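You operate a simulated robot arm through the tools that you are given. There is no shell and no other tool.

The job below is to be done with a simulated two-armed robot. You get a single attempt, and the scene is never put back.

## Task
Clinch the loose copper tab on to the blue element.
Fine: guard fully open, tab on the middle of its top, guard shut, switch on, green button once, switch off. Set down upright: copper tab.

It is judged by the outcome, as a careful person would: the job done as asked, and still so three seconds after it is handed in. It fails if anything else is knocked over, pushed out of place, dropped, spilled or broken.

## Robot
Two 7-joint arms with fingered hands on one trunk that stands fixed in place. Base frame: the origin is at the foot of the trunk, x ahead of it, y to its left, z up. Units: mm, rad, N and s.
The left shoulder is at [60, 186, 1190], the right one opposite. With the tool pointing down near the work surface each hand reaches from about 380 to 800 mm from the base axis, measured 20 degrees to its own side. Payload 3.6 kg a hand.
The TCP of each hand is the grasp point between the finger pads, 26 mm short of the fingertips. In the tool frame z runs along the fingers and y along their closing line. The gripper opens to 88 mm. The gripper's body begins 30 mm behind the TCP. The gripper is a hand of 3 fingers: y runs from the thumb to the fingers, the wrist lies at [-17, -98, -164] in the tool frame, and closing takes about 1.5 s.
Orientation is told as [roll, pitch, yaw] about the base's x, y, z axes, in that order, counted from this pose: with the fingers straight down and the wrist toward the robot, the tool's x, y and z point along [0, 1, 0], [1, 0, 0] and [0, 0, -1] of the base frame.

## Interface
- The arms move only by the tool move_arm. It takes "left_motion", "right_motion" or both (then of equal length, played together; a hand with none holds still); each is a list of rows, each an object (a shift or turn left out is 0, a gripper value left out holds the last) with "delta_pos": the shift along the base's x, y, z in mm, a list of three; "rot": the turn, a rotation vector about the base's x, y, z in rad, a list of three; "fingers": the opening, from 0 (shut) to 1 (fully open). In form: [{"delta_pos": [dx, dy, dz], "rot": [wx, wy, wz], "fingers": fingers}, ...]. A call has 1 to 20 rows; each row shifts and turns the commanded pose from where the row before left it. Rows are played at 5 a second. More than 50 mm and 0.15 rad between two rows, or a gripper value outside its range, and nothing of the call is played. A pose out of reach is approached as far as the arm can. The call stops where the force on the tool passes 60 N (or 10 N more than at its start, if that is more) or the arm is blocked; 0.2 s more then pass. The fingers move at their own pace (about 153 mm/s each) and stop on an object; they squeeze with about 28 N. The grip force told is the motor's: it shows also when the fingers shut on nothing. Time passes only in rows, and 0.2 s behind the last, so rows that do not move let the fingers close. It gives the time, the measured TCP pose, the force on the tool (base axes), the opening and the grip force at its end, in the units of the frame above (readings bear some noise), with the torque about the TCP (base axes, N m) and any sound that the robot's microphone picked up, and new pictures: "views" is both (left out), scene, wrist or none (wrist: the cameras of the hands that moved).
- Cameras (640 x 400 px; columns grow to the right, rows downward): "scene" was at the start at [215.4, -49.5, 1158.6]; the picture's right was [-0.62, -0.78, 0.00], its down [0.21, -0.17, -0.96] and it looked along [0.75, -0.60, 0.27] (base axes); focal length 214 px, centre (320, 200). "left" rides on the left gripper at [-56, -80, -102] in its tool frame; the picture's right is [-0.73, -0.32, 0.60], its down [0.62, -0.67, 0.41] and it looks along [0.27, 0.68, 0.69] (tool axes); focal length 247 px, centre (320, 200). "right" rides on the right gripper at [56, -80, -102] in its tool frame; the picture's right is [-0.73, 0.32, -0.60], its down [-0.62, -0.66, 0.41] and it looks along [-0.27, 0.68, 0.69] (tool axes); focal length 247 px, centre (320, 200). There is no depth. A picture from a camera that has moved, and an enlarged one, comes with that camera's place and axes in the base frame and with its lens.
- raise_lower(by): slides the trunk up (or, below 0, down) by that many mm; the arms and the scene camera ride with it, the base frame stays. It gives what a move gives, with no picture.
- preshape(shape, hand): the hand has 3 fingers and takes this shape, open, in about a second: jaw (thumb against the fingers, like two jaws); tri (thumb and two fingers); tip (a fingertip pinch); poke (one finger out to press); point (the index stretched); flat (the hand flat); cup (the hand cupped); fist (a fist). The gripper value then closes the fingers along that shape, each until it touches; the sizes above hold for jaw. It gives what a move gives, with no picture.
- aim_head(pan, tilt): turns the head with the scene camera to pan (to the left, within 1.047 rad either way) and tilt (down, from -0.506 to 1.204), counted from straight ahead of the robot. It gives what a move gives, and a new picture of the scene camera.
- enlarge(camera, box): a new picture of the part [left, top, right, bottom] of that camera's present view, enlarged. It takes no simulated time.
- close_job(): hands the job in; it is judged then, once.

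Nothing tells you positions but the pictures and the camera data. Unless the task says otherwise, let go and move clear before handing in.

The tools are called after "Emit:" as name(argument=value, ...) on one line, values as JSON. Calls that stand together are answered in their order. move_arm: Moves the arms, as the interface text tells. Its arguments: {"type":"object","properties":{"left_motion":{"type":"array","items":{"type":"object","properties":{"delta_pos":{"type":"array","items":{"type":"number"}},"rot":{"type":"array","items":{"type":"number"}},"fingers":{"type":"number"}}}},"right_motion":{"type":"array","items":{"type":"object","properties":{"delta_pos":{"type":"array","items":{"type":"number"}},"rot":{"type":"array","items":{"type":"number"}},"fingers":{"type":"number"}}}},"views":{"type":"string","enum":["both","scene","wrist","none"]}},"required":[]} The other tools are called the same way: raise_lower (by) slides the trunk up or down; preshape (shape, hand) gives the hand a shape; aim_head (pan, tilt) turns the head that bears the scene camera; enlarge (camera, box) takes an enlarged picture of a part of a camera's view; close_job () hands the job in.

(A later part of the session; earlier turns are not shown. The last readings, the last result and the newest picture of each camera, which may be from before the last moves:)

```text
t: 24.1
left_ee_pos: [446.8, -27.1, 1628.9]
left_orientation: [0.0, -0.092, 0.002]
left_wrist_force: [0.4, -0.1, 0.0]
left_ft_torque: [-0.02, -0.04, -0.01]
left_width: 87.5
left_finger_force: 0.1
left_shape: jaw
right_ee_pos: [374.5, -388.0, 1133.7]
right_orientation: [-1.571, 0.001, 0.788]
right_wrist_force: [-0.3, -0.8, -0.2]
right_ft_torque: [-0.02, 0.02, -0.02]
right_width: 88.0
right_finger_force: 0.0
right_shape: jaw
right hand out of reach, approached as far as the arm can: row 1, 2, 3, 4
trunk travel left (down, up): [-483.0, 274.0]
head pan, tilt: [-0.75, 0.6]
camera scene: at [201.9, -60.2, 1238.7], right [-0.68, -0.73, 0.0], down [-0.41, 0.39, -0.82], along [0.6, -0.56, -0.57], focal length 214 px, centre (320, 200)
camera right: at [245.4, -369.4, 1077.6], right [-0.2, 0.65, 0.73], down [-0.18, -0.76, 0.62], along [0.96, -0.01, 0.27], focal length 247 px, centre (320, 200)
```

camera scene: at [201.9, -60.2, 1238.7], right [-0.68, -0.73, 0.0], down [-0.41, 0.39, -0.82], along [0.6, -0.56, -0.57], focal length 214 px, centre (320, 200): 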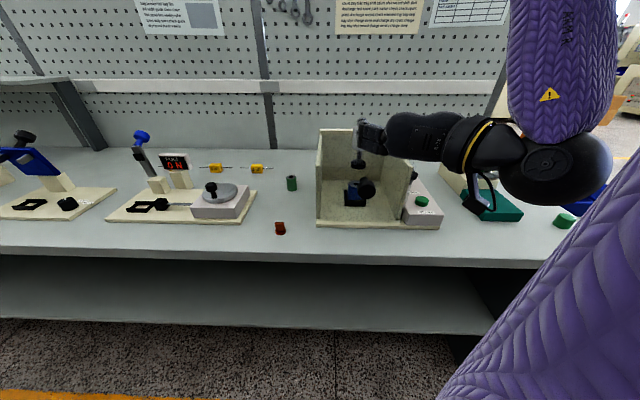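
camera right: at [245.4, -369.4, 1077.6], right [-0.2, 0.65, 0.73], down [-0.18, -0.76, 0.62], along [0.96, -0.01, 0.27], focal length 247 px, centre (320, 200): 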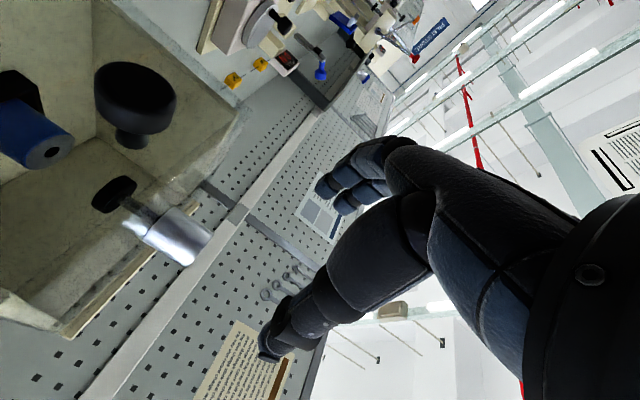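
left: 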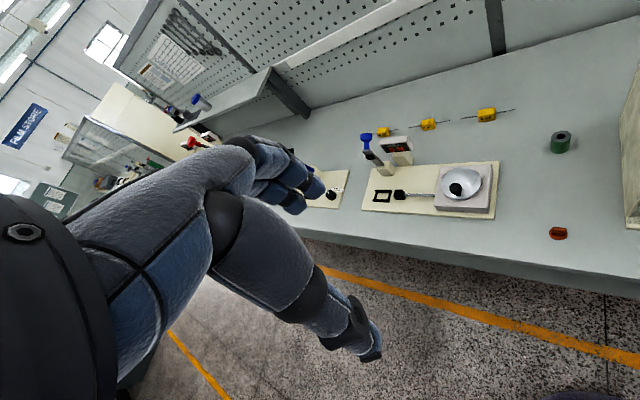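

The forward-horizontal pose is at the limit of the arm, so I'll tilt the fingers 60° downward (still closing sideways). Then I'll take the knob from above and in front, straddling it left and right.

Emit:
move_arm(right_motion=[{"delta_pos": [5.7, -0.5, -5], "rot": [0.1057, 0.1057, 0]}, {"delta_pos": [5.7, -0.5, -5], "rot": [0.1057, 0.1057, 0]}, {"delta_pos": [5.7, -0.5, -5], "rot": [0.1057, 0.1057, 0]}, {"delta_pos": [5.7, -0.5, -5], "rot": [0.1057, 0.1057, 0]}, {"delta_pos": [5.7, -0.5, -5], "rot": [0.1057, 0.1057, 0]}, {"delta_pos": [5.7, -0.5, -5], "rot": [0.1057, 0.1057, 0]}, {"delta_pos": [5.7, -0.5, -5], "rot": [0.1057, 0.1057, 0]}])

```text
t: 25.7
left_ee_pos: [448.9, -25.7, 1628.9]
left_orientation: [-0.002, -0.09, 0.001]
left_wrist_force: [-0.1, -0.9, 0.5]
left_ft_torque: [0.01, 0.02, -0.02]
left_width: 87.7
left_finger_force: 0.0
left_shape: jaw
right_ee_pos: [416.2, -390.1, 1099.1]
right_orientation: [-0.522, 0.001, 0.786]
right_wrist_force: [-0.8, -0.1, 0.9]
right_ft_torque: [0.02, 0.03, 0.0]
right_width: 88.1
right_finger_force: 0.1
right_shape: jaw
trunk travel left (down, up): [-483.0, 274.0]
head pan, tilt: [-0.75, 0.6]
camera scene: at [202.6, -59.6, 1238.6], right [-0.68, -0.73, 0.0], down [-0.41, 0.39, -0.82], along [0.6, -0.56, -0.57], focal length 214 px, centre (320, 200)
camera right: at [289.0, -374.4, 1159.9], right [0.46, -0.01, 0.89], down [0.06, -1.0, -0.05], along [0.88, 0.07, -0.46], focal length 247 px, centre (320, 200)
```

scene: 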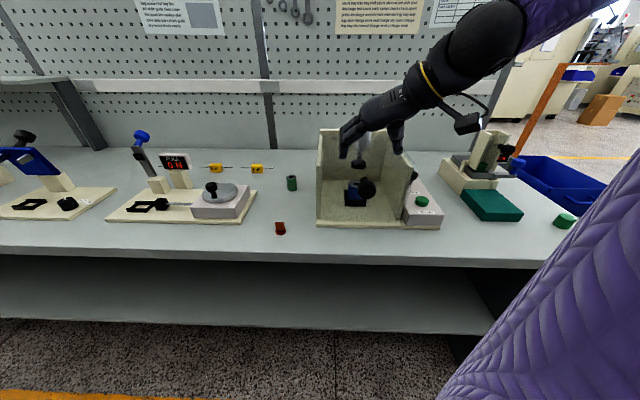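
right: 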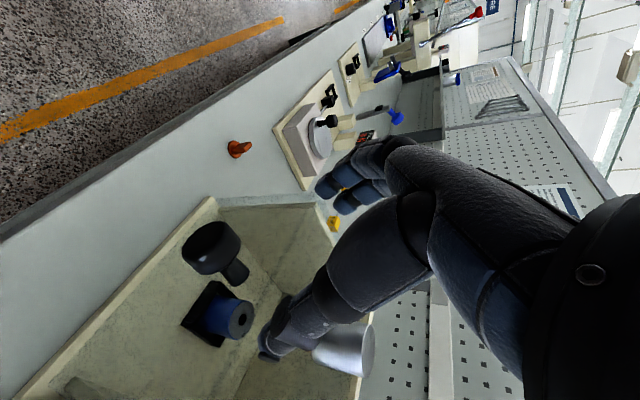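

The pose was reached, with the hand above and astride the knob. I'll check the alignment in a zoomed view before going down.

Emit:
enlarge(camera="scene", box=[300, 90, 460, 240])

Emit:
enlarge(camera="right", box=[150, 160, 350, 360])

```text
2.67 times, centred on (380, 165) of scene
camera zoom: at [202.6, -59.6, 1238.6], right [-0.68, -0.73, 0.0], down [-0.41, 0.39, -0.82], along [0.6, -0.56, -0.57], focal length 572 px, centre (160, 293)
```

zoom: 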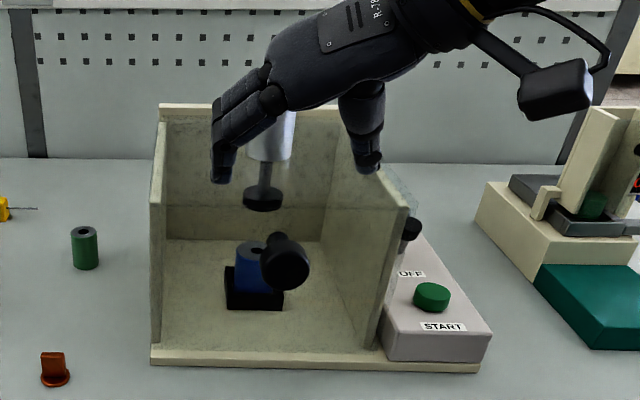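

```text
2.00 times, centred on (250, 260) of right
camera zoom: at [289.0, -374.4, 1159.9], right [0.46, -0.01, 0.89], down [0.06, -1.0, -0.05], along [0.88, 0.07, -0.46], focal length 494 px, centre (460, 80)
```

zoom: 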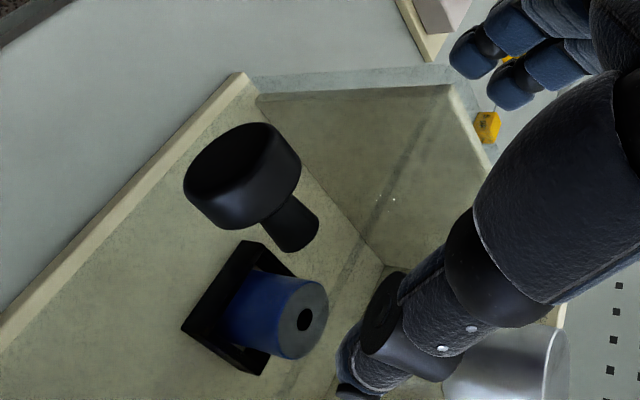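

The fingers are left and right of the knob. I'll go straight down until the knob sits between them.

Emit:
move_arm(right_motion=[{"delta_pos": [0, 0, -30]}, {"delta_pos": [0, 0, -30]}, {"delta_pos": [0, -1, -30]}])

Emit:
enlarge(camera="scene", box=[300, 90, 460, 240])

```text
t: 26.5
left_ee_pos: [448.6, -26.0, 1627.9]
left_orientation: [-0.001, -0.092, 0.002]
left_wrist_force: [-0.2, 0.0, -0.9]
left_ft_torque: [-0.01, -0.03, 0.01]
left_width: 87.6
left_finger_force: 0.0
left_shape: jaw
right_ee_pos: [419.5, -389.9, 1009.2]
right_orientation: [-0.523, -0.002, 0.785]
right_wrist_force: [0.1, 0.0, -0.7]
right_ft_torque: [0.0, -0.02, 0.01]
right_width: 88.0
right_finger_force: 0.0
right_shape: jaw
trunk travel left (down, up): [-483.0, 274.0]
head pan, tilt: [-0.75, 0.6]
camera scene: at [202.4, -60.2, 1238.6], right [-0.68, -0.73, 0.0], down [-0.41, 0.39, -0.82], along [0.6, -0.56, -0.57], focal length 214 px, centre (320, 200)
camera right: at [291.7, -374.0, 1069.5], right [0.46, -0.01, 0.89], down [0.06, -1.0, -0.05], along [0.88, 0.07, -0.46], focal length 247 px, centre (320, 200)
```

scene: 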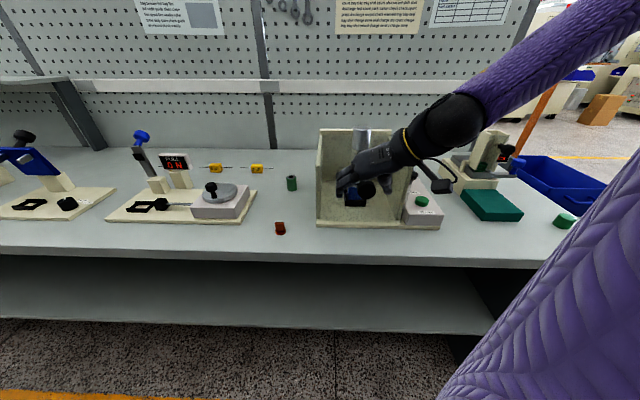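
right: 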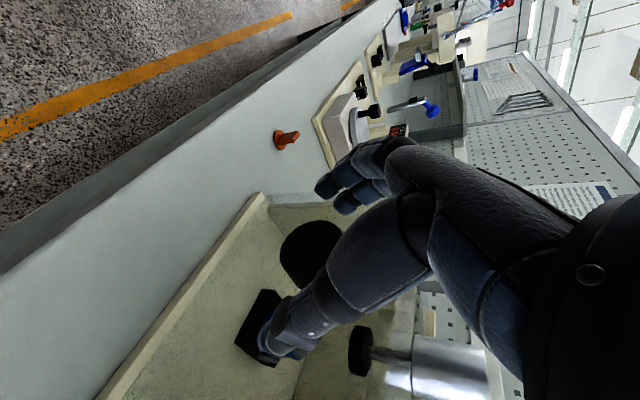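

```text
2.67 times, centred on (380, 165) of scene
camera zoom: at [202.4, -60.2, 1238.6], right [-0.68, -0.73, 0.0], down [-0.41, 0.39, -0.82], along [0.6, -0.56, -0.57], focal length 572 px, centre (160, 293)
```

zoom: 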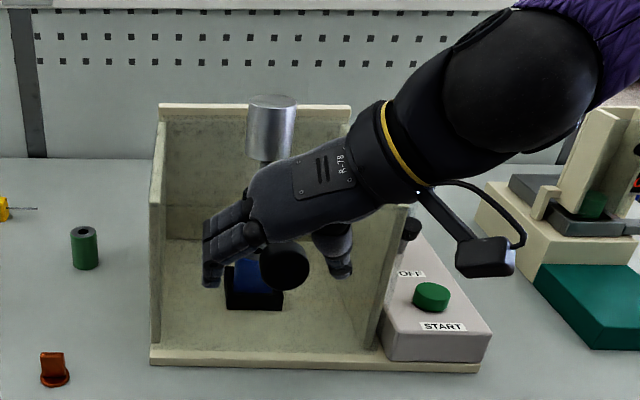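

The knob is between the two fingers and the thumb. I'll centre on it by a few millimetres and close.

Emit:
move_arm(right_motion=[{"delta_pos": [-3, -3, 0]}, {"fingers": 0.0}, {"fingers": 0.0}, {"fingers": 0.0}, {"fingers": 0.0}, {"fingers": 0.0}, {"fingers": 0.0}, {"fingers": 0.0}, {"fingers": 0.0}])

Emit:
enlarge(camera="scene", box=[300, 90, 460, 240])

```text
t: 28.5
left_ee_pos: [448.9, -25.2, 1627.8]
left_orientation: [-0.001, -0.09, 0.004]
left_wrist_force: [-0.3, 0.5, 0.4]
left_ft_torque: [-0.04, 0.01, 0.04]
left_width: 87.5
left_finger_force: 0.1
left_shape: jaw
right_ee_pos: [414.9, -391.0, 1008.9]
right_orientation: [-0.524, 0.002, 0.786]
right_wrist_force: [12.0, 8.7, -2.2]
right_ft_torque: [0.1, -0.1, 0.39]
right_width: 24.6
right_finger_force: 28.1
right_shape: jaw
trunk travel left (down, up): [-483.0, 274.0]
head pan, tilt: [-0.75, 0.6]
camera scene: at [203.6, -58.9, 1238.4], right [-0.68, -0.73, 0.0], down [-0.41, 0.38, -0.82], along [0.6, -0.56, -0.57], focal length 214 px, centre (320, 200)
camera right: at [288.1, -375.9, 1069.9], right [0.46, -0.01, 0.89], down [0.06, -1.0, -0.04], along [0.88, 0.07, -0.46], focal length 247 px, centre (320, 200)
```

scene: 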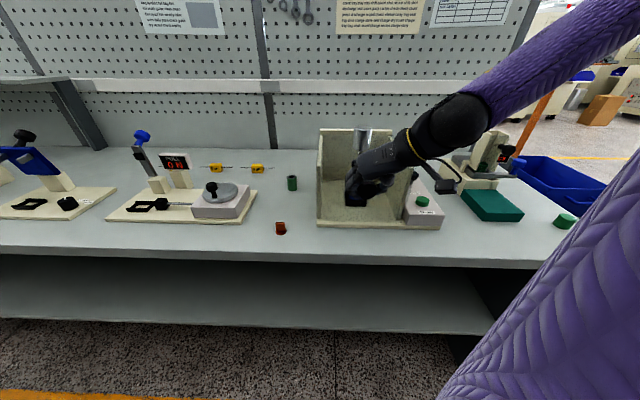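
right: 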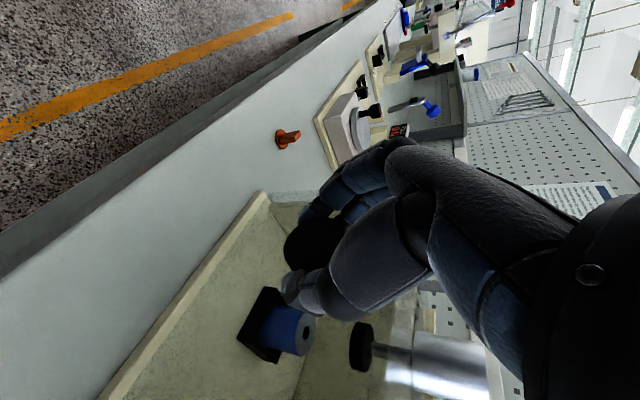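

```text
2.67 times, centred on (380, 165) of scene
camera zoom: at [203.6, -58.9, 1238.4], right [-0.68, -0.73, 0.0], down [-0.41, 0.38, -0.82], along [0.6, -0.56, -0.57], focal length 572 px, centre (160, 293)
```

zoom: 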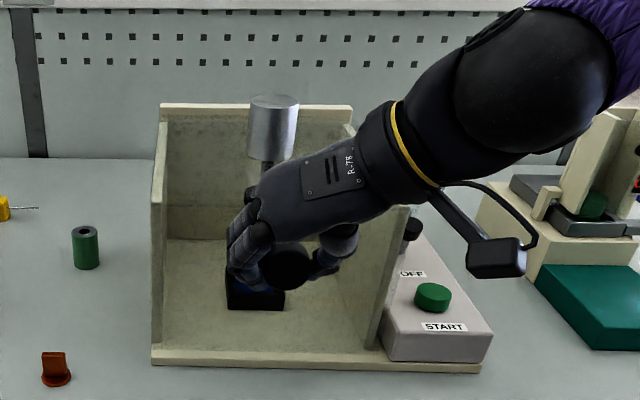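

Emit:
enlarge(camera="right", box=[240, 180, 400, 340])

Emit:
enlarge(camera="scene", box=[345, 130, 410, 190])

```text
2.50 times, centred on (320, 260) of right
camera zoom: at [288.1, -375.9, 1069.9], right [0.46, -0.01, 0.89], down [0.06, -1.0, -0.04], along [0.88, 0.07, -0.46], focal length 617 px, centre (320, 50)
```

zoom: 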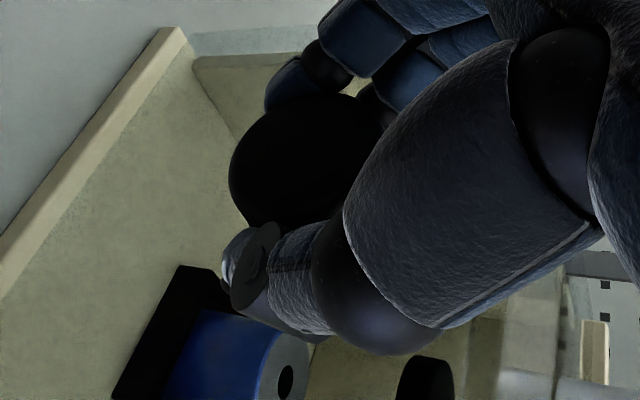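

```text
6.67 times, centred on (378, 160) of scene
camera zoom: at [203.6, -58.9, 1238.4], right [-0.68, -0.73, 0.0], down [-0.41, 0.38, -0.82], along [0.6, -0.56, -0.57], focal length 1430 px, centre (-63, 467)
```

zoom: 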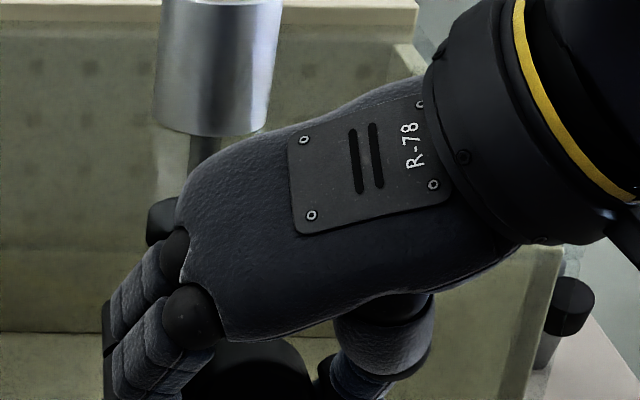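

The hand is closed around the knob. I'll lift gently by a few millimetres and check whether the guard follows.

Emit:
move_arm(right_motion=[{"delta_pos": [0, 0, 5], "fingers": 0.0}, {"delta_pos": [0, 0, 5]}, {"delta_pos": [0, 0, 5]}, {"delta_pos": [0, 0, 5]}])

Emit:
enlarge(camera="scene", box=[300, 90, 460, 240])

```text
t: 29.5
left_ee_pos: [448.2, -22.9, 1628.5]
left_orientation: [-0.004, -0.091, 0.004]
left_wrist_force: [-0.6, -0.5, -0.1]
left_ft_torque: [0.0, -0.01, 0.06]
left_width: 87.9
left_finger_force: 0.1
left_shape: jaw
right_ee_pos: [413.0, -389.8, 1030.2]
right_orientation: [-0.52, 0.002, 0.788]
right_wrist_force: [3.1, 16.1, -4.8]
right_ft_torque: [0.2, 0.17, 0.54]
right_width: 24.7
right_finger_force: 28.0
right_shape: jaw
trunk travel left (down, up): [-483.0, 274.0]
head pan, tilt: [-0.75, 0.6]
camera scene: at [202.6, -57.8, 1238.7], right [-0.68, -0.73, 0.0], down [-0.41, 0.38, -0.83], along [0.6, -0.56, -0.56], focal length 214 px, centre (320, 200)
camera right: at [286.1, -375.4, 1091.2], right [0.47, -0.01, 0.88], down [0.06, -1.0, -0.05], along [0.88, 0.07, -0.46], focal length 247 px, centre (320, 200)
```

scene: 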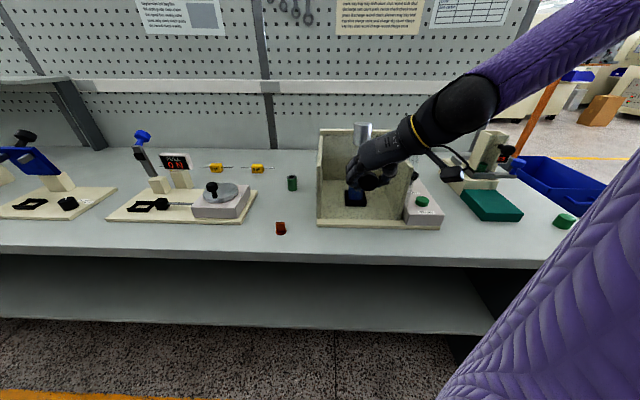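
right: 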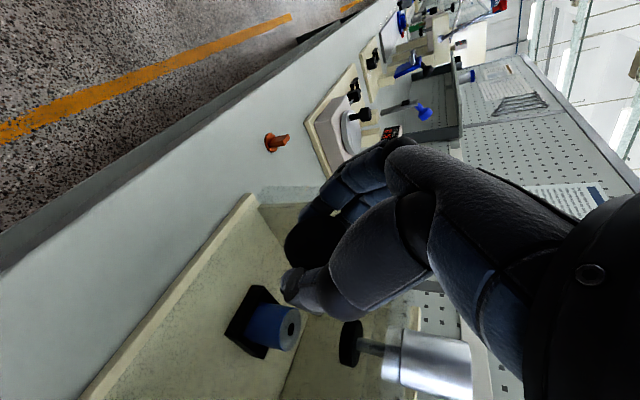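

```text
2.67 times, centred on (380, 165) of scene
camera zoom: at [202.6, -57.8, 1238.7], right [-0.68, -0.73, 0.0], down [-0.41, 0.38, -0.83], along [0.6, -0.56, -0.56], focal length 572 px, centre (160, 293)
```

zoom: 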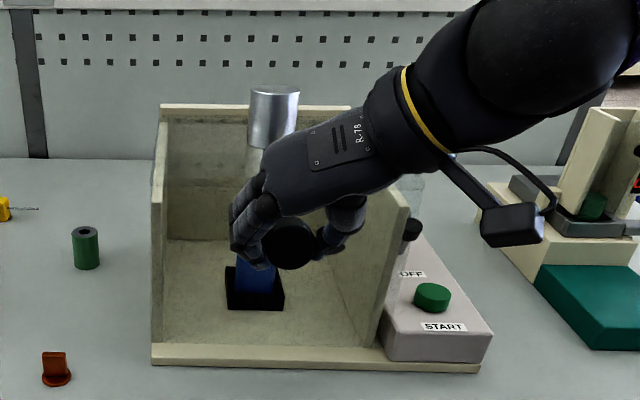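

The guard follows and the ram rises with it, so it is a lid hinged at the back, near depth 855 and height 1040. I'll keep lifting along that arc.

Emit:
move_arm(right_motion=[{"delta_pos": [-0.4, 0.4, 14.8], "fingers": 0.0}, {"delta_pos": [0.2, -0.2, 14.9]}, {"delta_pos": [0.7, -0.7, 14.8]}, {"delta_pos": [1.3, -1.3, 14.7]}, {"delta_pos": [1.8, -1.8, 14.6]}, {"delta_pos": [2.3, -2.3, 14.5]}, {"delta_pos": [2.9, -2.9, 14.3]}, {"delta_pos": [3.4, -3.4, 14.1]}, {"delta_pos": [3.9, -3.9, 13.8]}, {"delta_pos": [4.4, -4.4, 13.5]}])

Emit:
enlarge(camera="scene", box=[300, 60, 480, 240])

```text
t: 31.7
left_ee_pos: [447.5, -21.4, 1629.6]
left_orientation: [-0.003, -0.091, 0.006]
left_wrist_force: [-0.2, 0.0, 0.2]
left_ft_torque: [0.01, -0.04, 0.03]
left_width: 87.6
left_finger_force: 0.1
left_shape: jaw
right_ee_pos: [436.0, -411.9, 1175.6]
right_orientation: [-0.524, 0.001, 0.79]
right_wrist_force: [0.6, 17.6, 2.8]
right_ft_torque: [0.19, 0.02, 0.45]
right_width: 24.0
right_finger_force: 28.6
right_shape: jaw
trunk travel left (down, up): [-483.0, 274.0]
head pan, tilt: [-0.75, 0.6]
camera scene: at [202.4, -56.8, 1238.8], right [-0.68, -0.73, 0.0], down [-0.41, 0.38, -0.83], along [0.6, -0.56, -0.56], focal length 214 px, centre (320, 200)
camera right: at [308.1, -395.6, 1236.5], right [0.46, -0.01, 0.89], down [0.06, -1.0, -0.04], along [0.88, 0.07, -0.46], focal length 247 px, centre (320, 200)
```

scene: 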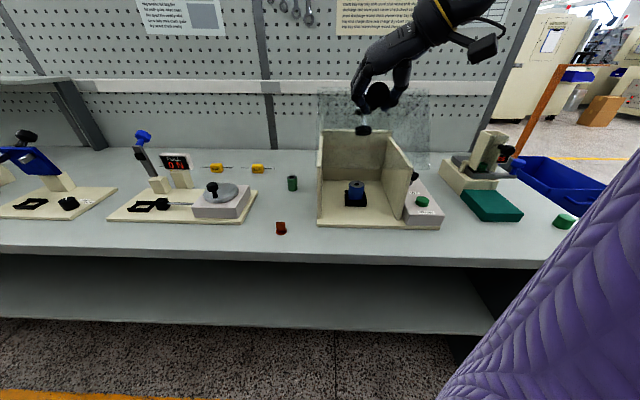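
right: 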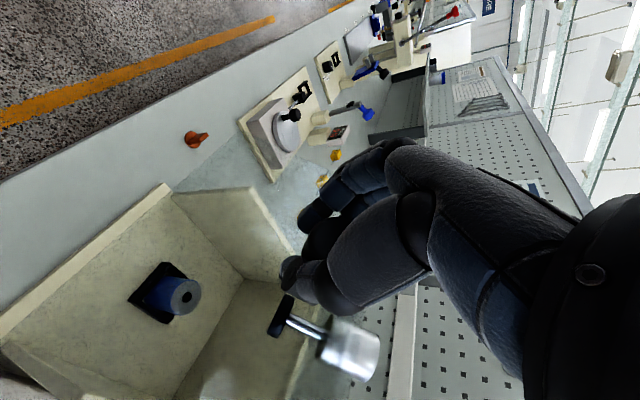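

```text
2.22 times, centred on (390, 150) of scene
camera zoom: at [202.4, -56.8, 1238.8], right [-0.68, -0.73, 0.0], down [-0.41, 0.38, -0.83], along [0.6, -0.56, -0.56], focal length 477 px, centre (164, 311)
```

zoom: 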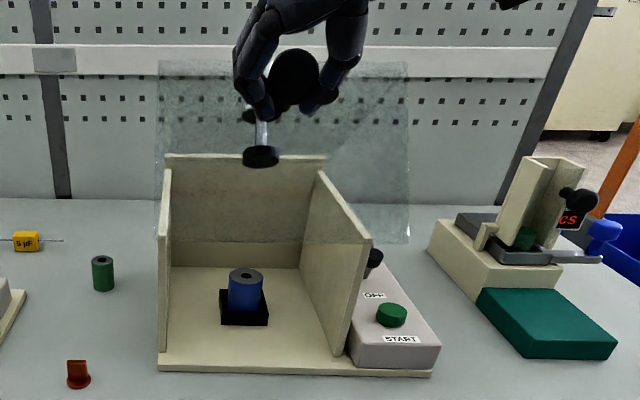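

The guard is about a third open and following smoothly with little force. I'll continue along the arc.

Emit:
move_arm(right_motion=[{"delta_pos": [4.9, -4.9, 13.1], "fingers": 0.0}, {"delta_pos": [5.4, -5.4, 12.7]}, {"delta_pos": [5.9, -5.9, 12.3]}, {"delta_pos": [6.3, -6.3, 11.9]}, {"delta_pos": [6.7, -6.7, 11.4]}, {"delta_pos": [7.1, -7.1, 10.9]}, {"delta_pos": [7.5, -7.5, 10.3]}, {"delta_pos": [7.9, -7.9, 9.8]}])

Emit:
enlarge(camera="scene", box=[300, 0, 500, 200])

```text
t: 33.5
left_ee_pos: [451.0, -22.7, 1626.5]
left_orientation: [-0.002, -0.089, 0.004]
left_wrist_force: [-0.1, -0.2, 0.5]
left_ft_torque: [-0.03, 0.03, 0.01]
left_width: 87.6
left_finger_force: 0.2
left_shape: jaw
right_ee_pos: [490.7, -464.1, 1266.7]
right_orientation: [-0.523, 0.003, 0.786]
right_wrist_force: [13.8, 12.1, -4.6]
right_ft_torque: [0.14, -0.11, 0.34]
right_width: 18.0
right_finger_force: 28.0
right_shape: jaw
trunk travel left (down, up): [-483.0, 274.0]
head pan, tilt: [-0.75, 0.6]
camera scene: at [204.8, -58.2, 1238.2], right [-0.68, -0.73, 0.0], down [-0.42, 0.38, -0.82], along [0.6, -0.56, -0.57], focal length 214 px, centre (320, 200)
camera right: at [364.2, -448.1, 1327.5], right [0.47, -0.01, 0.88], down [0.06, -1.0, -0.04], along [0.88, 0.07, -0.46], focal length 247 px, centre (320, 200)
```

scene: 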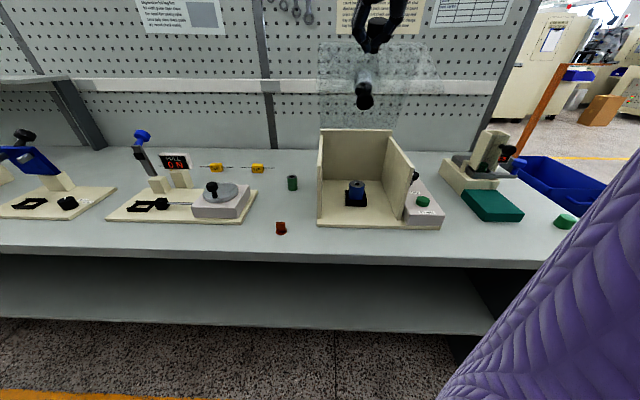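
right: 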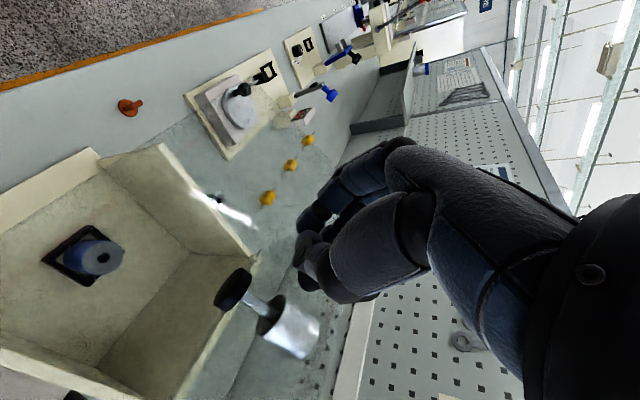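

```text
2.00 times, centred on (400, 100) of scene
camera zoom: at [204.8, -58.2, 1238.2], right [-0.68, -0.73, 0.0], down [-0.42, 0.38, -0.82], along [0.6, -0.56, -0.57], focal length 429 px, centre (160, 400)
```

zoom: 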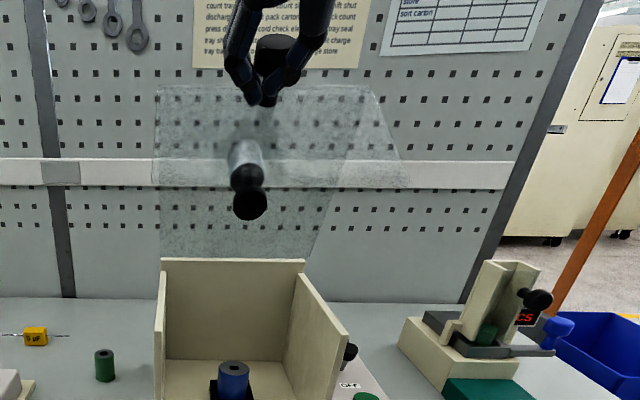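

The guard is about 60° open and the fingers are now hooked behind the knob on its stem. I'll tilt the head up and continue.

Emit:
move_arm(right_motion=[{"delta_pos": [8.3, -8.3, 9.2], "fingers": 0.0}, {"delta_pos": [8.6, -8.6, 8.5]}, {"delta_pos": [8.9, -8.9, 7.9]}, {"delta_pos": [9.2, -9.2, 7.2]}, {"delta_pos": [9.4, -9.4, 6.5]}], views="wrist")

Emit:
aim_head(pan=-0.75, tilt=0.2)

Emit:
enlarge(camera="scene", box=[300, 60, 500, 300])

```text
t: 34.7
left_ee_pos: [453.4, -23.2, 1625.9]
left_orientation: [-0.003, -0.089, 0.003]
left_wrist_force: [0.1, 0.5, -0.7]
left_ft_torque: [-0.01, -0.05, -0.02]
left_width: 87.7
left_finger_force: 0.1
left_shape: jaw
right_ee_pos: [536.0, -508.7, 1303.6]
right_orientation: [-0.521, 0.004, 0.786]
right_wrist_force: [20.5, 14.9, -12.0]
right_ft_torque: [0.24, 0.08, 0.33]
right_width: 15.2
right_finger_force: 27.8
right_shape: jaw
trunk travel left (down, up): [-483.0, 274.0]
head pan, tilt: [-0.75, 0.6]
camera right: at [408.3, -492.9, 1365.7], right [0.47, -0.01, 0.88], down [0.06, -1.0, -0.04], along [0.88, 0.07, -0.47], focal length 247 px, centre (320, 200)
```

right: 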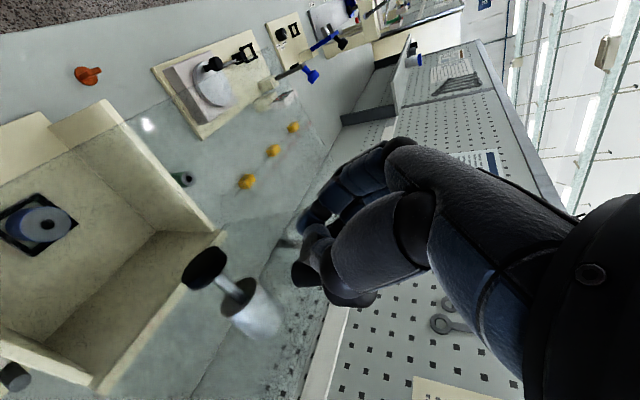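

```text
t: 35.6
left_ee_pos: [453.6, -23.7, 1626.1]
left_orientation: [-0.002, -0.087, 0.004]
left_wrist_force: [0.1, 0.0, 0.1]
left_ft_torque: [-0.01, 0.02, 0.04]
left_width: 87.7
left_finger_force: 0.0
left_shape: jaw
right_ee_pos: [535.9, -508.3, 1304.5]
right_orientation: [-0.521, 0.005, 0.787]
right_wrist_force: [19.5, 15.1, -12.6]
right_ft_torque: [0.31, 0.09, 0.35]
right_width: 15.0
right_finger_force: 28.4
right_shape: jaw
trunk travel left (down, up): [-483.0, 274.0]
head pan, tilt: [-0.75, 0.201]
camera scene: at [210.4, -61.6, 1274.6], right [-0.68, -0.73, 0.0], down [-0.15, 0.14, -0.98], along [0.72, -0.67, -0.2], focal length 214 px, centre (320, 200)
```

scene: 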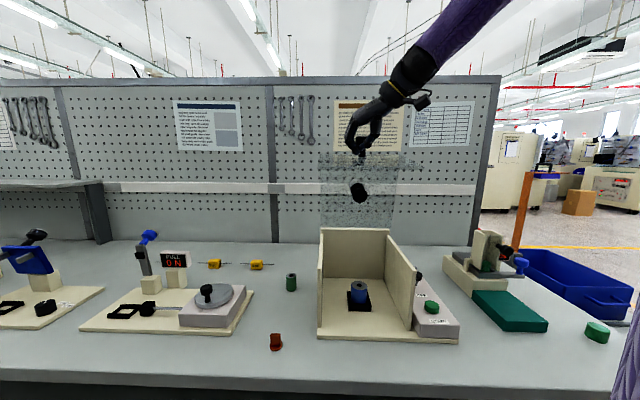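

```text
1.67 times, centred on (400, 180) of scene
camera zoom: at [210.4, -61.6, 1274.6], right [-0.68, -0.73, 0.0], down [-0.15, 0.14, -0.98], along [0.72, -0.67, -0.2], focal length 358 px, centre (187, 233)
```

zoom: 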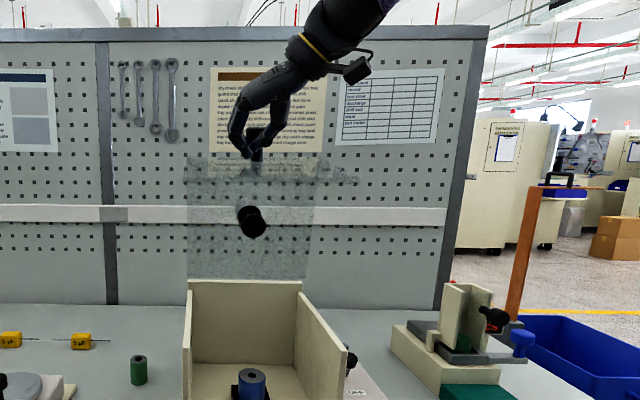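

The guard is around 73° open. I'll continue in small steps with a slight shift left to ease the side force, watching for the end stop.

Emit:
move_arm(right_motion=[{"delta_pos": [10.5, -8.5, 4.5], "fingers": 0.0}, {"delta_pos": [10.7, -8.7, 4]}, {"delta_pos": [11, -9, 3.5]}], views="scene")

Emit:
enlarge(camera="scene", box=[300, 60, 500, 300])

```text
t: 36.4
left_ee_pos: [452.8, -22.9, 1627.5]
left_orientation: [-0.002, -0.087, 0.003]
left_wrist_force: [-0.3, 0.5, -0.1]
left_ft_torque: [-0.01, -0.03, -0.03]
left_width: 87.6
left_finger_force: 0.1
left_shape: jaw
right_ee_pos: [565.8, -535.6, 1316.8]
right_orientation: [-0.521, 0.004, 0.785]
right_wrist_force: [13.7, 10.9, -9.0]
right_ft_torque: [0.21, 0.07, 0.28]
right_width: 14.2
right_finger_force: 27.6
right_shape: jaw
trunk travel left (down, up): [-483.0, 274.0]
head pan, tilt: [-0.75, 0.201]
camera scene: at [209.2, -62.1, 1274.8], right [-0.68, -0.73, 0.0], down [-0.15, 0.14, -0.98], along [0.72, -0.67, -0.2], focal length 214 px, centre (320, 200)
```

scene: 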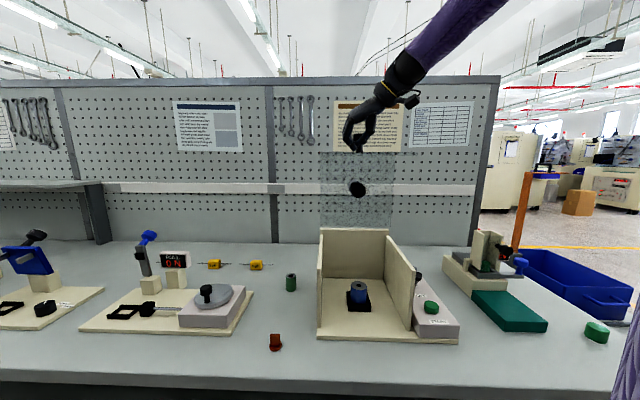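

```text
1.67 times, centred on (400, 180) of scene
camera zoom: at [209.2, -62.1, 1274.8], right [-0.68, -0.73, 0.0], down [-0.15, 0.14, -0.98], along [0.72, -0.67, -0.2], focal length 358 px, centre (187, 233)
```

zoom: 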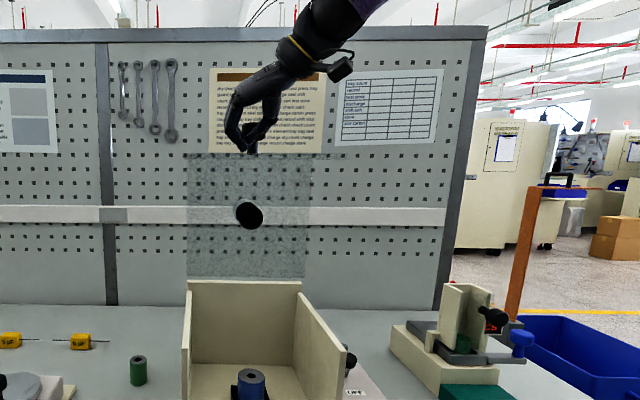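

The guard is close to vertical now. I'll keep going in short steps to find the end of travel.

Emit:
move_arm(right_motion=[{"delta_pos": [10.5, -9.9, 3.2], "fingers": 0.0}, {"delta_pos": [10.6, -10, 2.5]}, {"delta_pos": [10.4, -10.4, 1.8]}], views="wrist")

Emit:
enlarge(camera="scene", box=[300, 60, 500, 300])

```text
t: 37.2
left_ee_pos: [452.1, -24.8, 1627.1]
left_orientation: [-0.002, -0.087, 0.003]
left_wrist_force: [0.8, 0.1, 0.2]
left_ft_torque: [-0.02, -0.02, 0.0]
left_width: 87.7
left_finger_force: 0.0
left_shape: jaw
right_ee_pos: [597.8, -565.6, 1323.0]
right_orientation: [-0.519, 0.004, 0.787]
right_wrist_force: [13.3, 11.1, -11.4]
right_ft_torque: [0.25, 0.13, 0.28]
right_width: 14.4
right_finger_force: 27.6
right_shape: jaw
trunk travel left (down, up): [-483.0, 274.0]
head pan, tilt: [-0.75, 0.201]
camera right: at [471.0, -550.5, 1384.0], right [0.47, -0.01, 0.88], down [0.06, -1.0, -0.05], along [0.88, 0.07, -0.47], focal length 247 px, centre (320, 200)
```

right: 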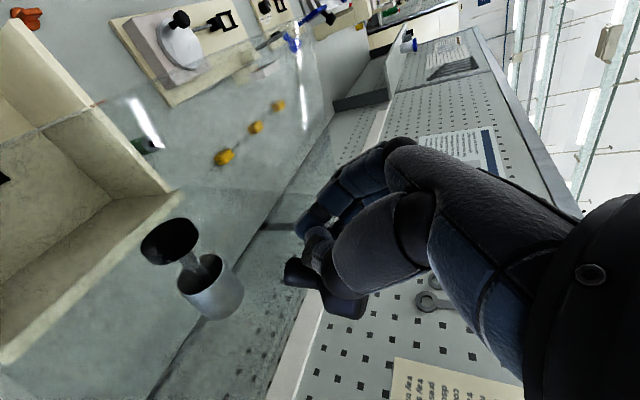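

```text
1.67 times, centred on (400, 180) of scene
camera zoom: at [209.3, -62.3, 1274.8], right [-0.68, -0.73, 0.0], down [-0.15, 0.14, -0.98], along [0.72, -0.67, -0.2], focal length 358 px, centre (187, 233)
```

zoom: 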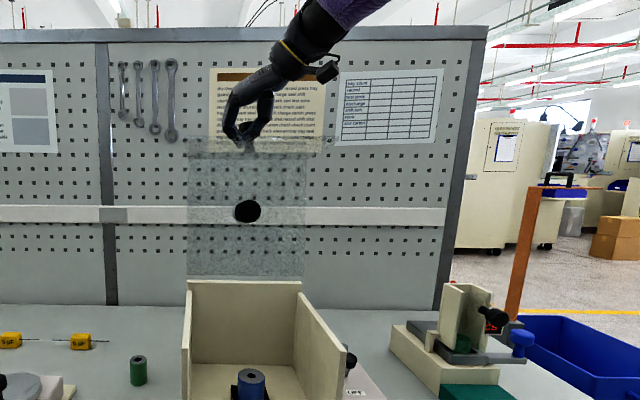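

About 91° and still free. I'll continue past vertical to the stop.

Emit:
move_arm(right_motion=[{"delta_pos": [10.6, -10.6, 0.5], "fingers": 0.0}, {"delta_pos": [10.6, -10.6, 0]}, {"delta_pos": [10.6, -10.6, -0.7]}], views="wrist")

Emit:
enlarge(camera="scene", box=[300, 60, 500, 300])

```text
t: 38.0
left_ee_pos: [442.5, -16.8, 1631.0]
left_orientation: [-0.008, -0.094, 0.004]
left_wrist_force: [-1.6, -0.5, -1.0]
left_ft_torque: [0.0, -0.05, 0.02]
left_width: 87.9
left_finger_force: 0.0
left_shape: jaw
right_ee_pos: [614.3, -575.3, 1329.5]
right_orientation: [-0.523, 0.001, 0.797]
right_wrist_force: [-12.0, 35.6, 0.2]
right_ft_torque: [0.31, 0.32, -0.03]
right_width: 15.1
right_finger_force: 28.0
right_shape: jaw
right hand out of reach, approached as far as the arm can: row 3
trunk travel left (down, up): [-483.0, 274.0]
head pan, tilt: [-0.75, 0.201]
camera right: at [486.4, -560.9, 1390.7], right [0.47, -0.01, 0.88], down [0.07, -1.0, -0.04], along [0.88, 0.08, -0.46], focal length 247 px, centre (320, 200)
```

right: 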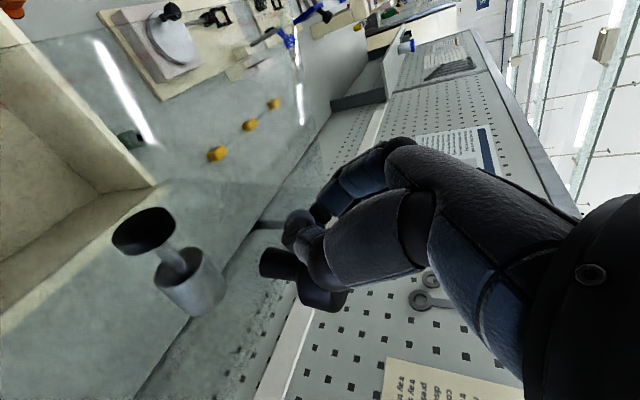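

```text
1.67 times, centred on (400, 180) of scene
camera zoom: at [201.6, -55.8, 1276.7], right [-0.68, -0.73, 0.0], down [-0.14, 0.13, -0.98], along [0.72, -0.67, -0.19], focal length 358 px, centre (187, 233)
```

zoom: 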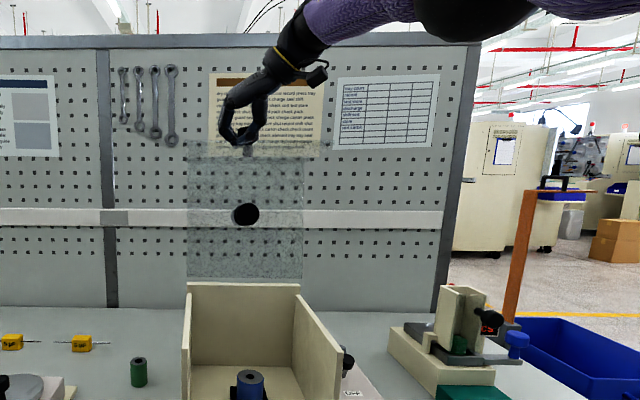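

The tool feels about 34 N pushing back along the box axis, so the guard has met its stop at about 95°. I'll ease off, open the fingers a little, and see whether the guard stays put by itself.

Emit:
move_arm(right_motion=[{"delta_pos": [-3, 3, 0], "fingers": 0.0}, {"fingers": 0.3}, {"fingers": 0.35}, {"fingers": 0.4}, {"fingers": 0.45}])

Emit:
enlarge(camera="scene", box=[300, 60, 500, 300])

```text
t: 39.2
left_ee_pos: [447.7, -21.2, 1628.6]
left_orientation: [-0.003, -0.094, 0.002]
left_wrist_force: [0.0, 0.5, -0.1]
left_ft_torque: [-0.06, 0.03, -0.02]
left_width: 87.8
left_finger_force: 0.0
left_shape: jaw
right_ee_pos: [611.1, -581.7, 1325.4]
right_orientation: [-0.527, 0.002, 0.785]
right_wrist_force: [-0.4, -1.4, -1.5]
right_ft_torque: [0.03, -0.03, 0.0]
right_width: 40.1
right_finger_force: 0.0
right_shape: jaw
trunk travel left (down, up): [-483.0, 274.0]
head pan, tilt: [-0.75, 0.201]
camera scene: at [205.2, -61.0, 1275.6], right [-0.68, -0.73, 0.0], down [-0.15, 0.13, -0.98], along [0.72, -0.67, -0.2], focal length 214 px, centre (320, 200)
camera right: at [484.5, -566.4, 1386.9], right [0.46, -0.01, 0.89], down [0.06, -1.0, -0.04], along [0.88, 0.07, -0.46], focal length 247 px, centre (320, 200)
```

scene: 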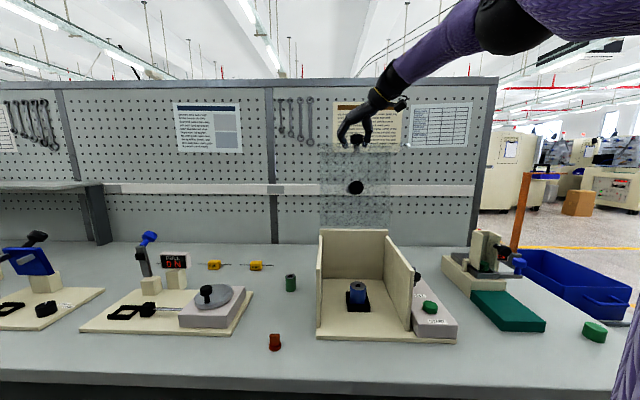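
right: 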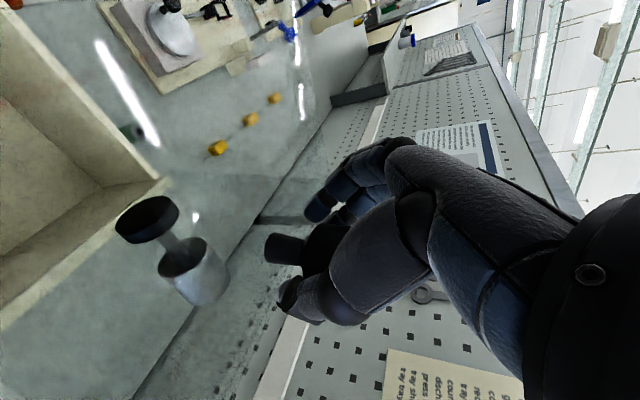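

```text
1.67 times, centred on (400, 180) of scene
camera zoom: at [205.2, -61.0, 1275.6], right [-0.68, -0.73, 0.0], down [-0.15, 0.13, -0.98], along [0.72, -0.67, -0.2], focal length 358 px, centre (187, 233)
```

zoom: 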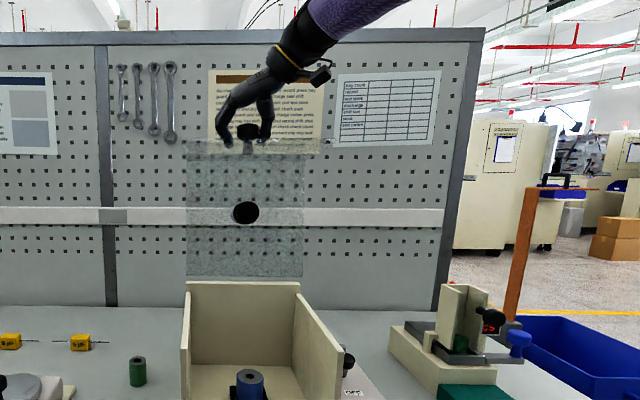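

The guard stays open at its stop with the fingers off it. The ram swung up with it, so I can place the tab straight down from above. Now I'll open fully and back the hand out up and toward the robot.

Emit:
move_arm(right_motion=[{"delta_pos": [0, 0, 2], "fingers": 0.8}, {"delta_pos": [-4, 4, 15], "fingers": 1.0}, {"delta_pos": [-7, 7, 18]}, {"delta_pos": [-7, 7, 18]}, {"delta_pos": [-10, 10, 18]}, {"delta_pos": [-25, 25, 10]}, {"delta_pos": [-30, 30, 0]}], views="scene")

Emit:
enlarge(camera="scene", box=[300, 60, 500, 300])

```text
t: 40.8
left_ee_pos: [446.8, -24.8, 1629.4]
left_orientation: [-0.002, -0.092, 0.004]
left_wrist_force: [0.0, 0.5, 0.5]
left_ft_torque: [-0.04, 0.03, -0.01]
left_width: 87.5
left_finger_force: 0.1
left_shape: jaw
right_ee_pos: [528.5, -502.2, 1407.6]
right_orientation: [-0.527, 0.0, 0.785]
right_wrist_force: [-0.6, 0.1, -0.2]
right_ft_torque: [-0.04, -0.02, 0.02]
right_width: 87.4
right_finger_force: 0.1
right_shape: jaw
trunk travel left (down, up): [-483.0, 274.0]
head pan, tilt: [-0.75, 0.201]
camera scene: at [204.6, -62.3, 1275.7], right [-0.68, -0.73, 0.0], down [-0.15, 0.14, -0.98], along [0.72, -0.67, -0.2], focal length 214 px, centre (320, 200)
```

scene: 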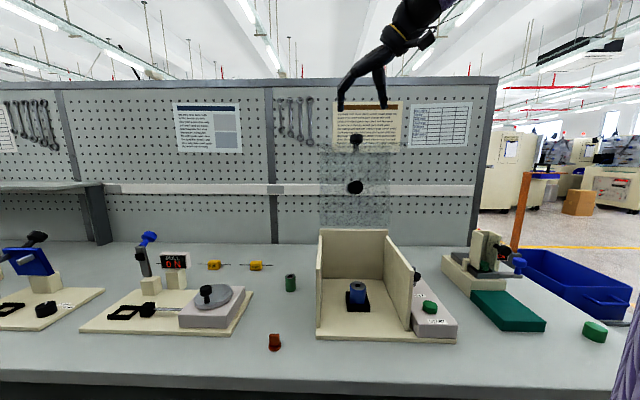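

```text
1.67 times, centred on (400, 180) of scene
camera zoom: at [204.6, -62.3, 1275.7], right [-0.68, -0.73, 0.0], down [-0.15, 0.14, -0.98], along [0.72, -0.67, -0.2], focal length 358 px, centre (187, 233)
```

zoom: 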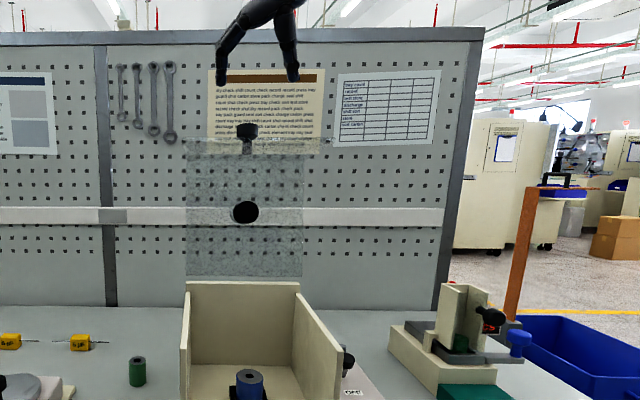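

The guard stays open and the hand is clear. Now I'll aim the head back down and take precise zooms of the tab and the element.

Emit:
aim_head(pan=-0.65, tilt=0.7)

```text
t: 41.7
left_ee_pos: [446.4, -25.7, 1627.3]
left_orientation: [-0.002, -0.092, 0.003]
left_wrist_force: [0.4, -0.5, 0.5]
left_ft_torque: [0.02, 0.02, 0.0]
left_width: 87.7
left_finger_force: 0.1
left_shape: jaw
right_ee_pos: [530.0, -502.4, 1405.6]
right_orientation: [-0.523, -0.001, 0.784]
right_wrist_force: [0.1, 0.0, -0.2]
right_ft_torque: [-0.02, -0.02, -0.03]
right_width: 87.6
right_finger_force: 0.0
right_shape: jaw
trunk travel left (down, up): [-483.0, 274.0]
head pan, tilt: [-0.649, 0.7]
camera scene: at [204.8, -50.9, 1230.2], right [-0.6, -0.8, 0.0], down [-0.51, 0.39, -0.77], along [0.61, -0.46, -0.64], focal length 214 px, centre (320, 200)
```

scene: 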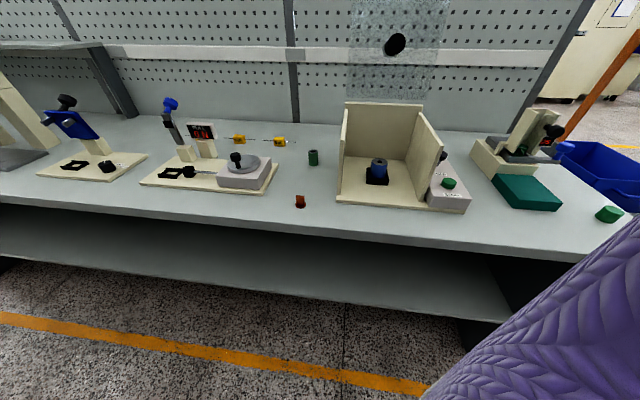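

Emit:
enlarge(camera="scene", box=[280, 185, 320, 215])

Emit:
enlarge(camera="scene", box=[350, 145, 402, 195])

Emit:
enlarge(camera="scene", box=[415, 140, 480, 215])

```text
13.33 times, centred on (300, 200) of scene
camera zoom: at [204.8, -50.9, 1230.2], right [-0.6, -0.8, 0.0], down [-0.51, 0.39, -0.77], along [0.61, -0.46, -0.64], focal length 2860 px, centre (587, 200)
```

zoom: 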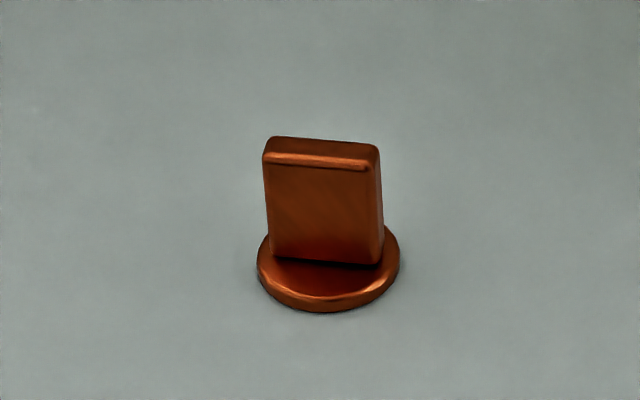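

```text
8.00 times, centred on (376, 170) of scene
camera zoom: at [204.8, -50.9, 1230.2], right [-0.6, -0.8, 0.0], down [-0.51, 0.39, -0.77], along [0.61, -0.46, -0.64], focal length 1716 px, centre (-128, 440)
```

zoom: 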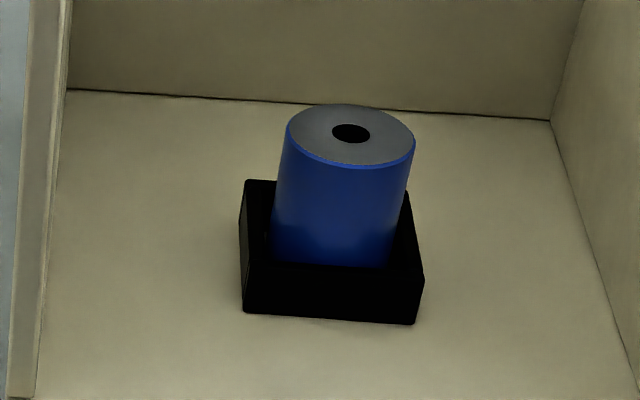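

```text
5.33 times, centred on (448, 178) of scene
camera zoom: at [204.8, -50.9, 1230.2], right [-0.6, -0.8, 0.0], down [-0.51, 0.39, -0.77], along [0.61, -0.46, -0.64], focal length 1144 px, centre (-360, 320)
```

zoom: 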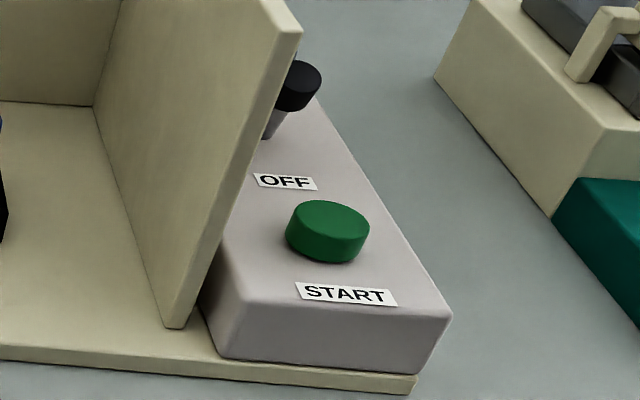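

The tab is centred at (570, -264) with its base at about 859 and top at about 888. Its blade is parallel to the box front and about 8 mm thick. The element top centre is about (522, -500, 927). I'll turn the right hand to point straight down with yaw -45° so it closes on the blade's broad faces, and move above the tab.

Emit:
move_arm(right_motion=[{"delta_pos": [2.7, 15.9, -20], "rot": [0.0926, 0.0926, 0]}, {"delta_pos": [2.7, 15.9, -20], "rot": [0.0926, 0.0926, 0]}, {"delta_pos": [2.7, 15.9, -20], "rot": [0.0926, 0.0926, 0]}, {"delta_pos": [2.7, 15.9, -20], "rot": [0.0926, 0.0926, 0]}, {"delta_pos": [2.7, 15.9, -24], "rot": [0, 0, -0.1428]}, {"delta_pos": [2.7, 15.9, -24], "rot": [0, 0, -0.1428]}, {"delta_pos": [2.7, 15.9, -24], "rot": [0, 0, -0.1428]}, {"delta_pos": [2.7, 15.9, -24], "rot": [0, 0, -0.1428]}, {"delta_pos": [2.7, 15.9, -24], "rot": [0, 0, -0.1428]}, {"delta_pos": [2.7, 15.9, -24], "rot": [0, 0, -0.1428]}, {"delta_pos": [2.7, 15.9, -24], "rot": [0, 0, -0.1428]}, {"delta_pos": [2.7, 15.9, -24], "rot": [0, 0, -0.1428]}, {"delta_pos": [2.7, 15.9, -24], "rot": [0, 0, -0.1428]}, {"delta_pos": [2.7, 15.9, -24], "rot": [0, 0, -0.1428]}, {"delta_pos": [2.7, 15.9, -24], "rot": [0, 0, -0.1428]}])

```text
t: 44.9
left_ee_pos: [448.1, -26.5, 1627.3]
left_orientation: [0.0, -0.091, 0.002]
left_wrist_force: [0.7, 0.7, 0.7]
left_ft_torque: [-0.01, -0.02, 0.03]
left_width: 87.4
left_finger_force: 0.0
left_shape: jaw
right_ee_pos: [471.5, -561.2, 988.6]
right_orientation: [0.02, -0.003, -0.778]
right_wrist_force: [0.6, -0.3, -0.2]
right_ft_torque: [0.01, -0.01, -0.03]
right_width: 87.6
right_finger_force: 0.0
right_shape: jaw
right hand out of reach, approached as far as the arm can: row 9, 10, 11, 12, 13, 14, 15
trunk travel left (down, up): [-483.0, 274.0]
head pan, tilt: [-0.649, 0.7]
camera scene: at [205.2, -51.2, 1230.0], right [-0.6, -0.8, 0.0], down [-0.51, 0.39, -0.76], along [0.61, -0.46, -0.64], focal length 214 px, centre (320, 200)
camera right: at [451.9, -465.5, 1091.8], right [-0.3, -0.75, 0.59], down [-0.9, 0.03, -0.43], along [0.3, -0.66, -0.69], focal length 247 px, centre (320, 200)
```

scene: 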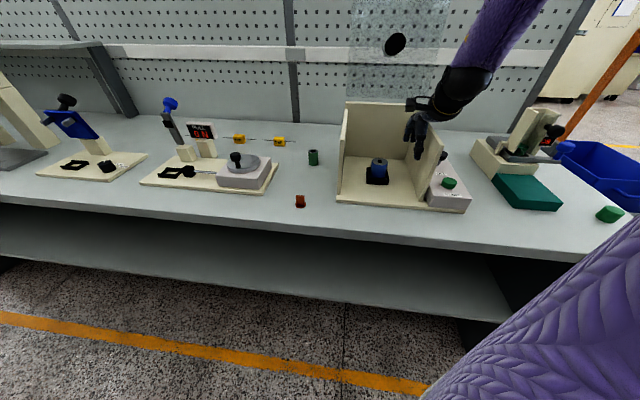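
right: 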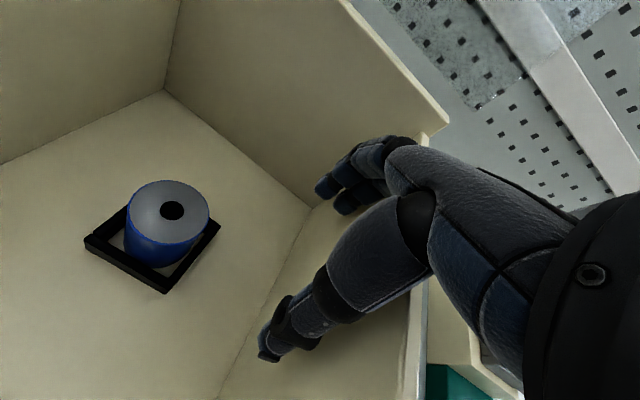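

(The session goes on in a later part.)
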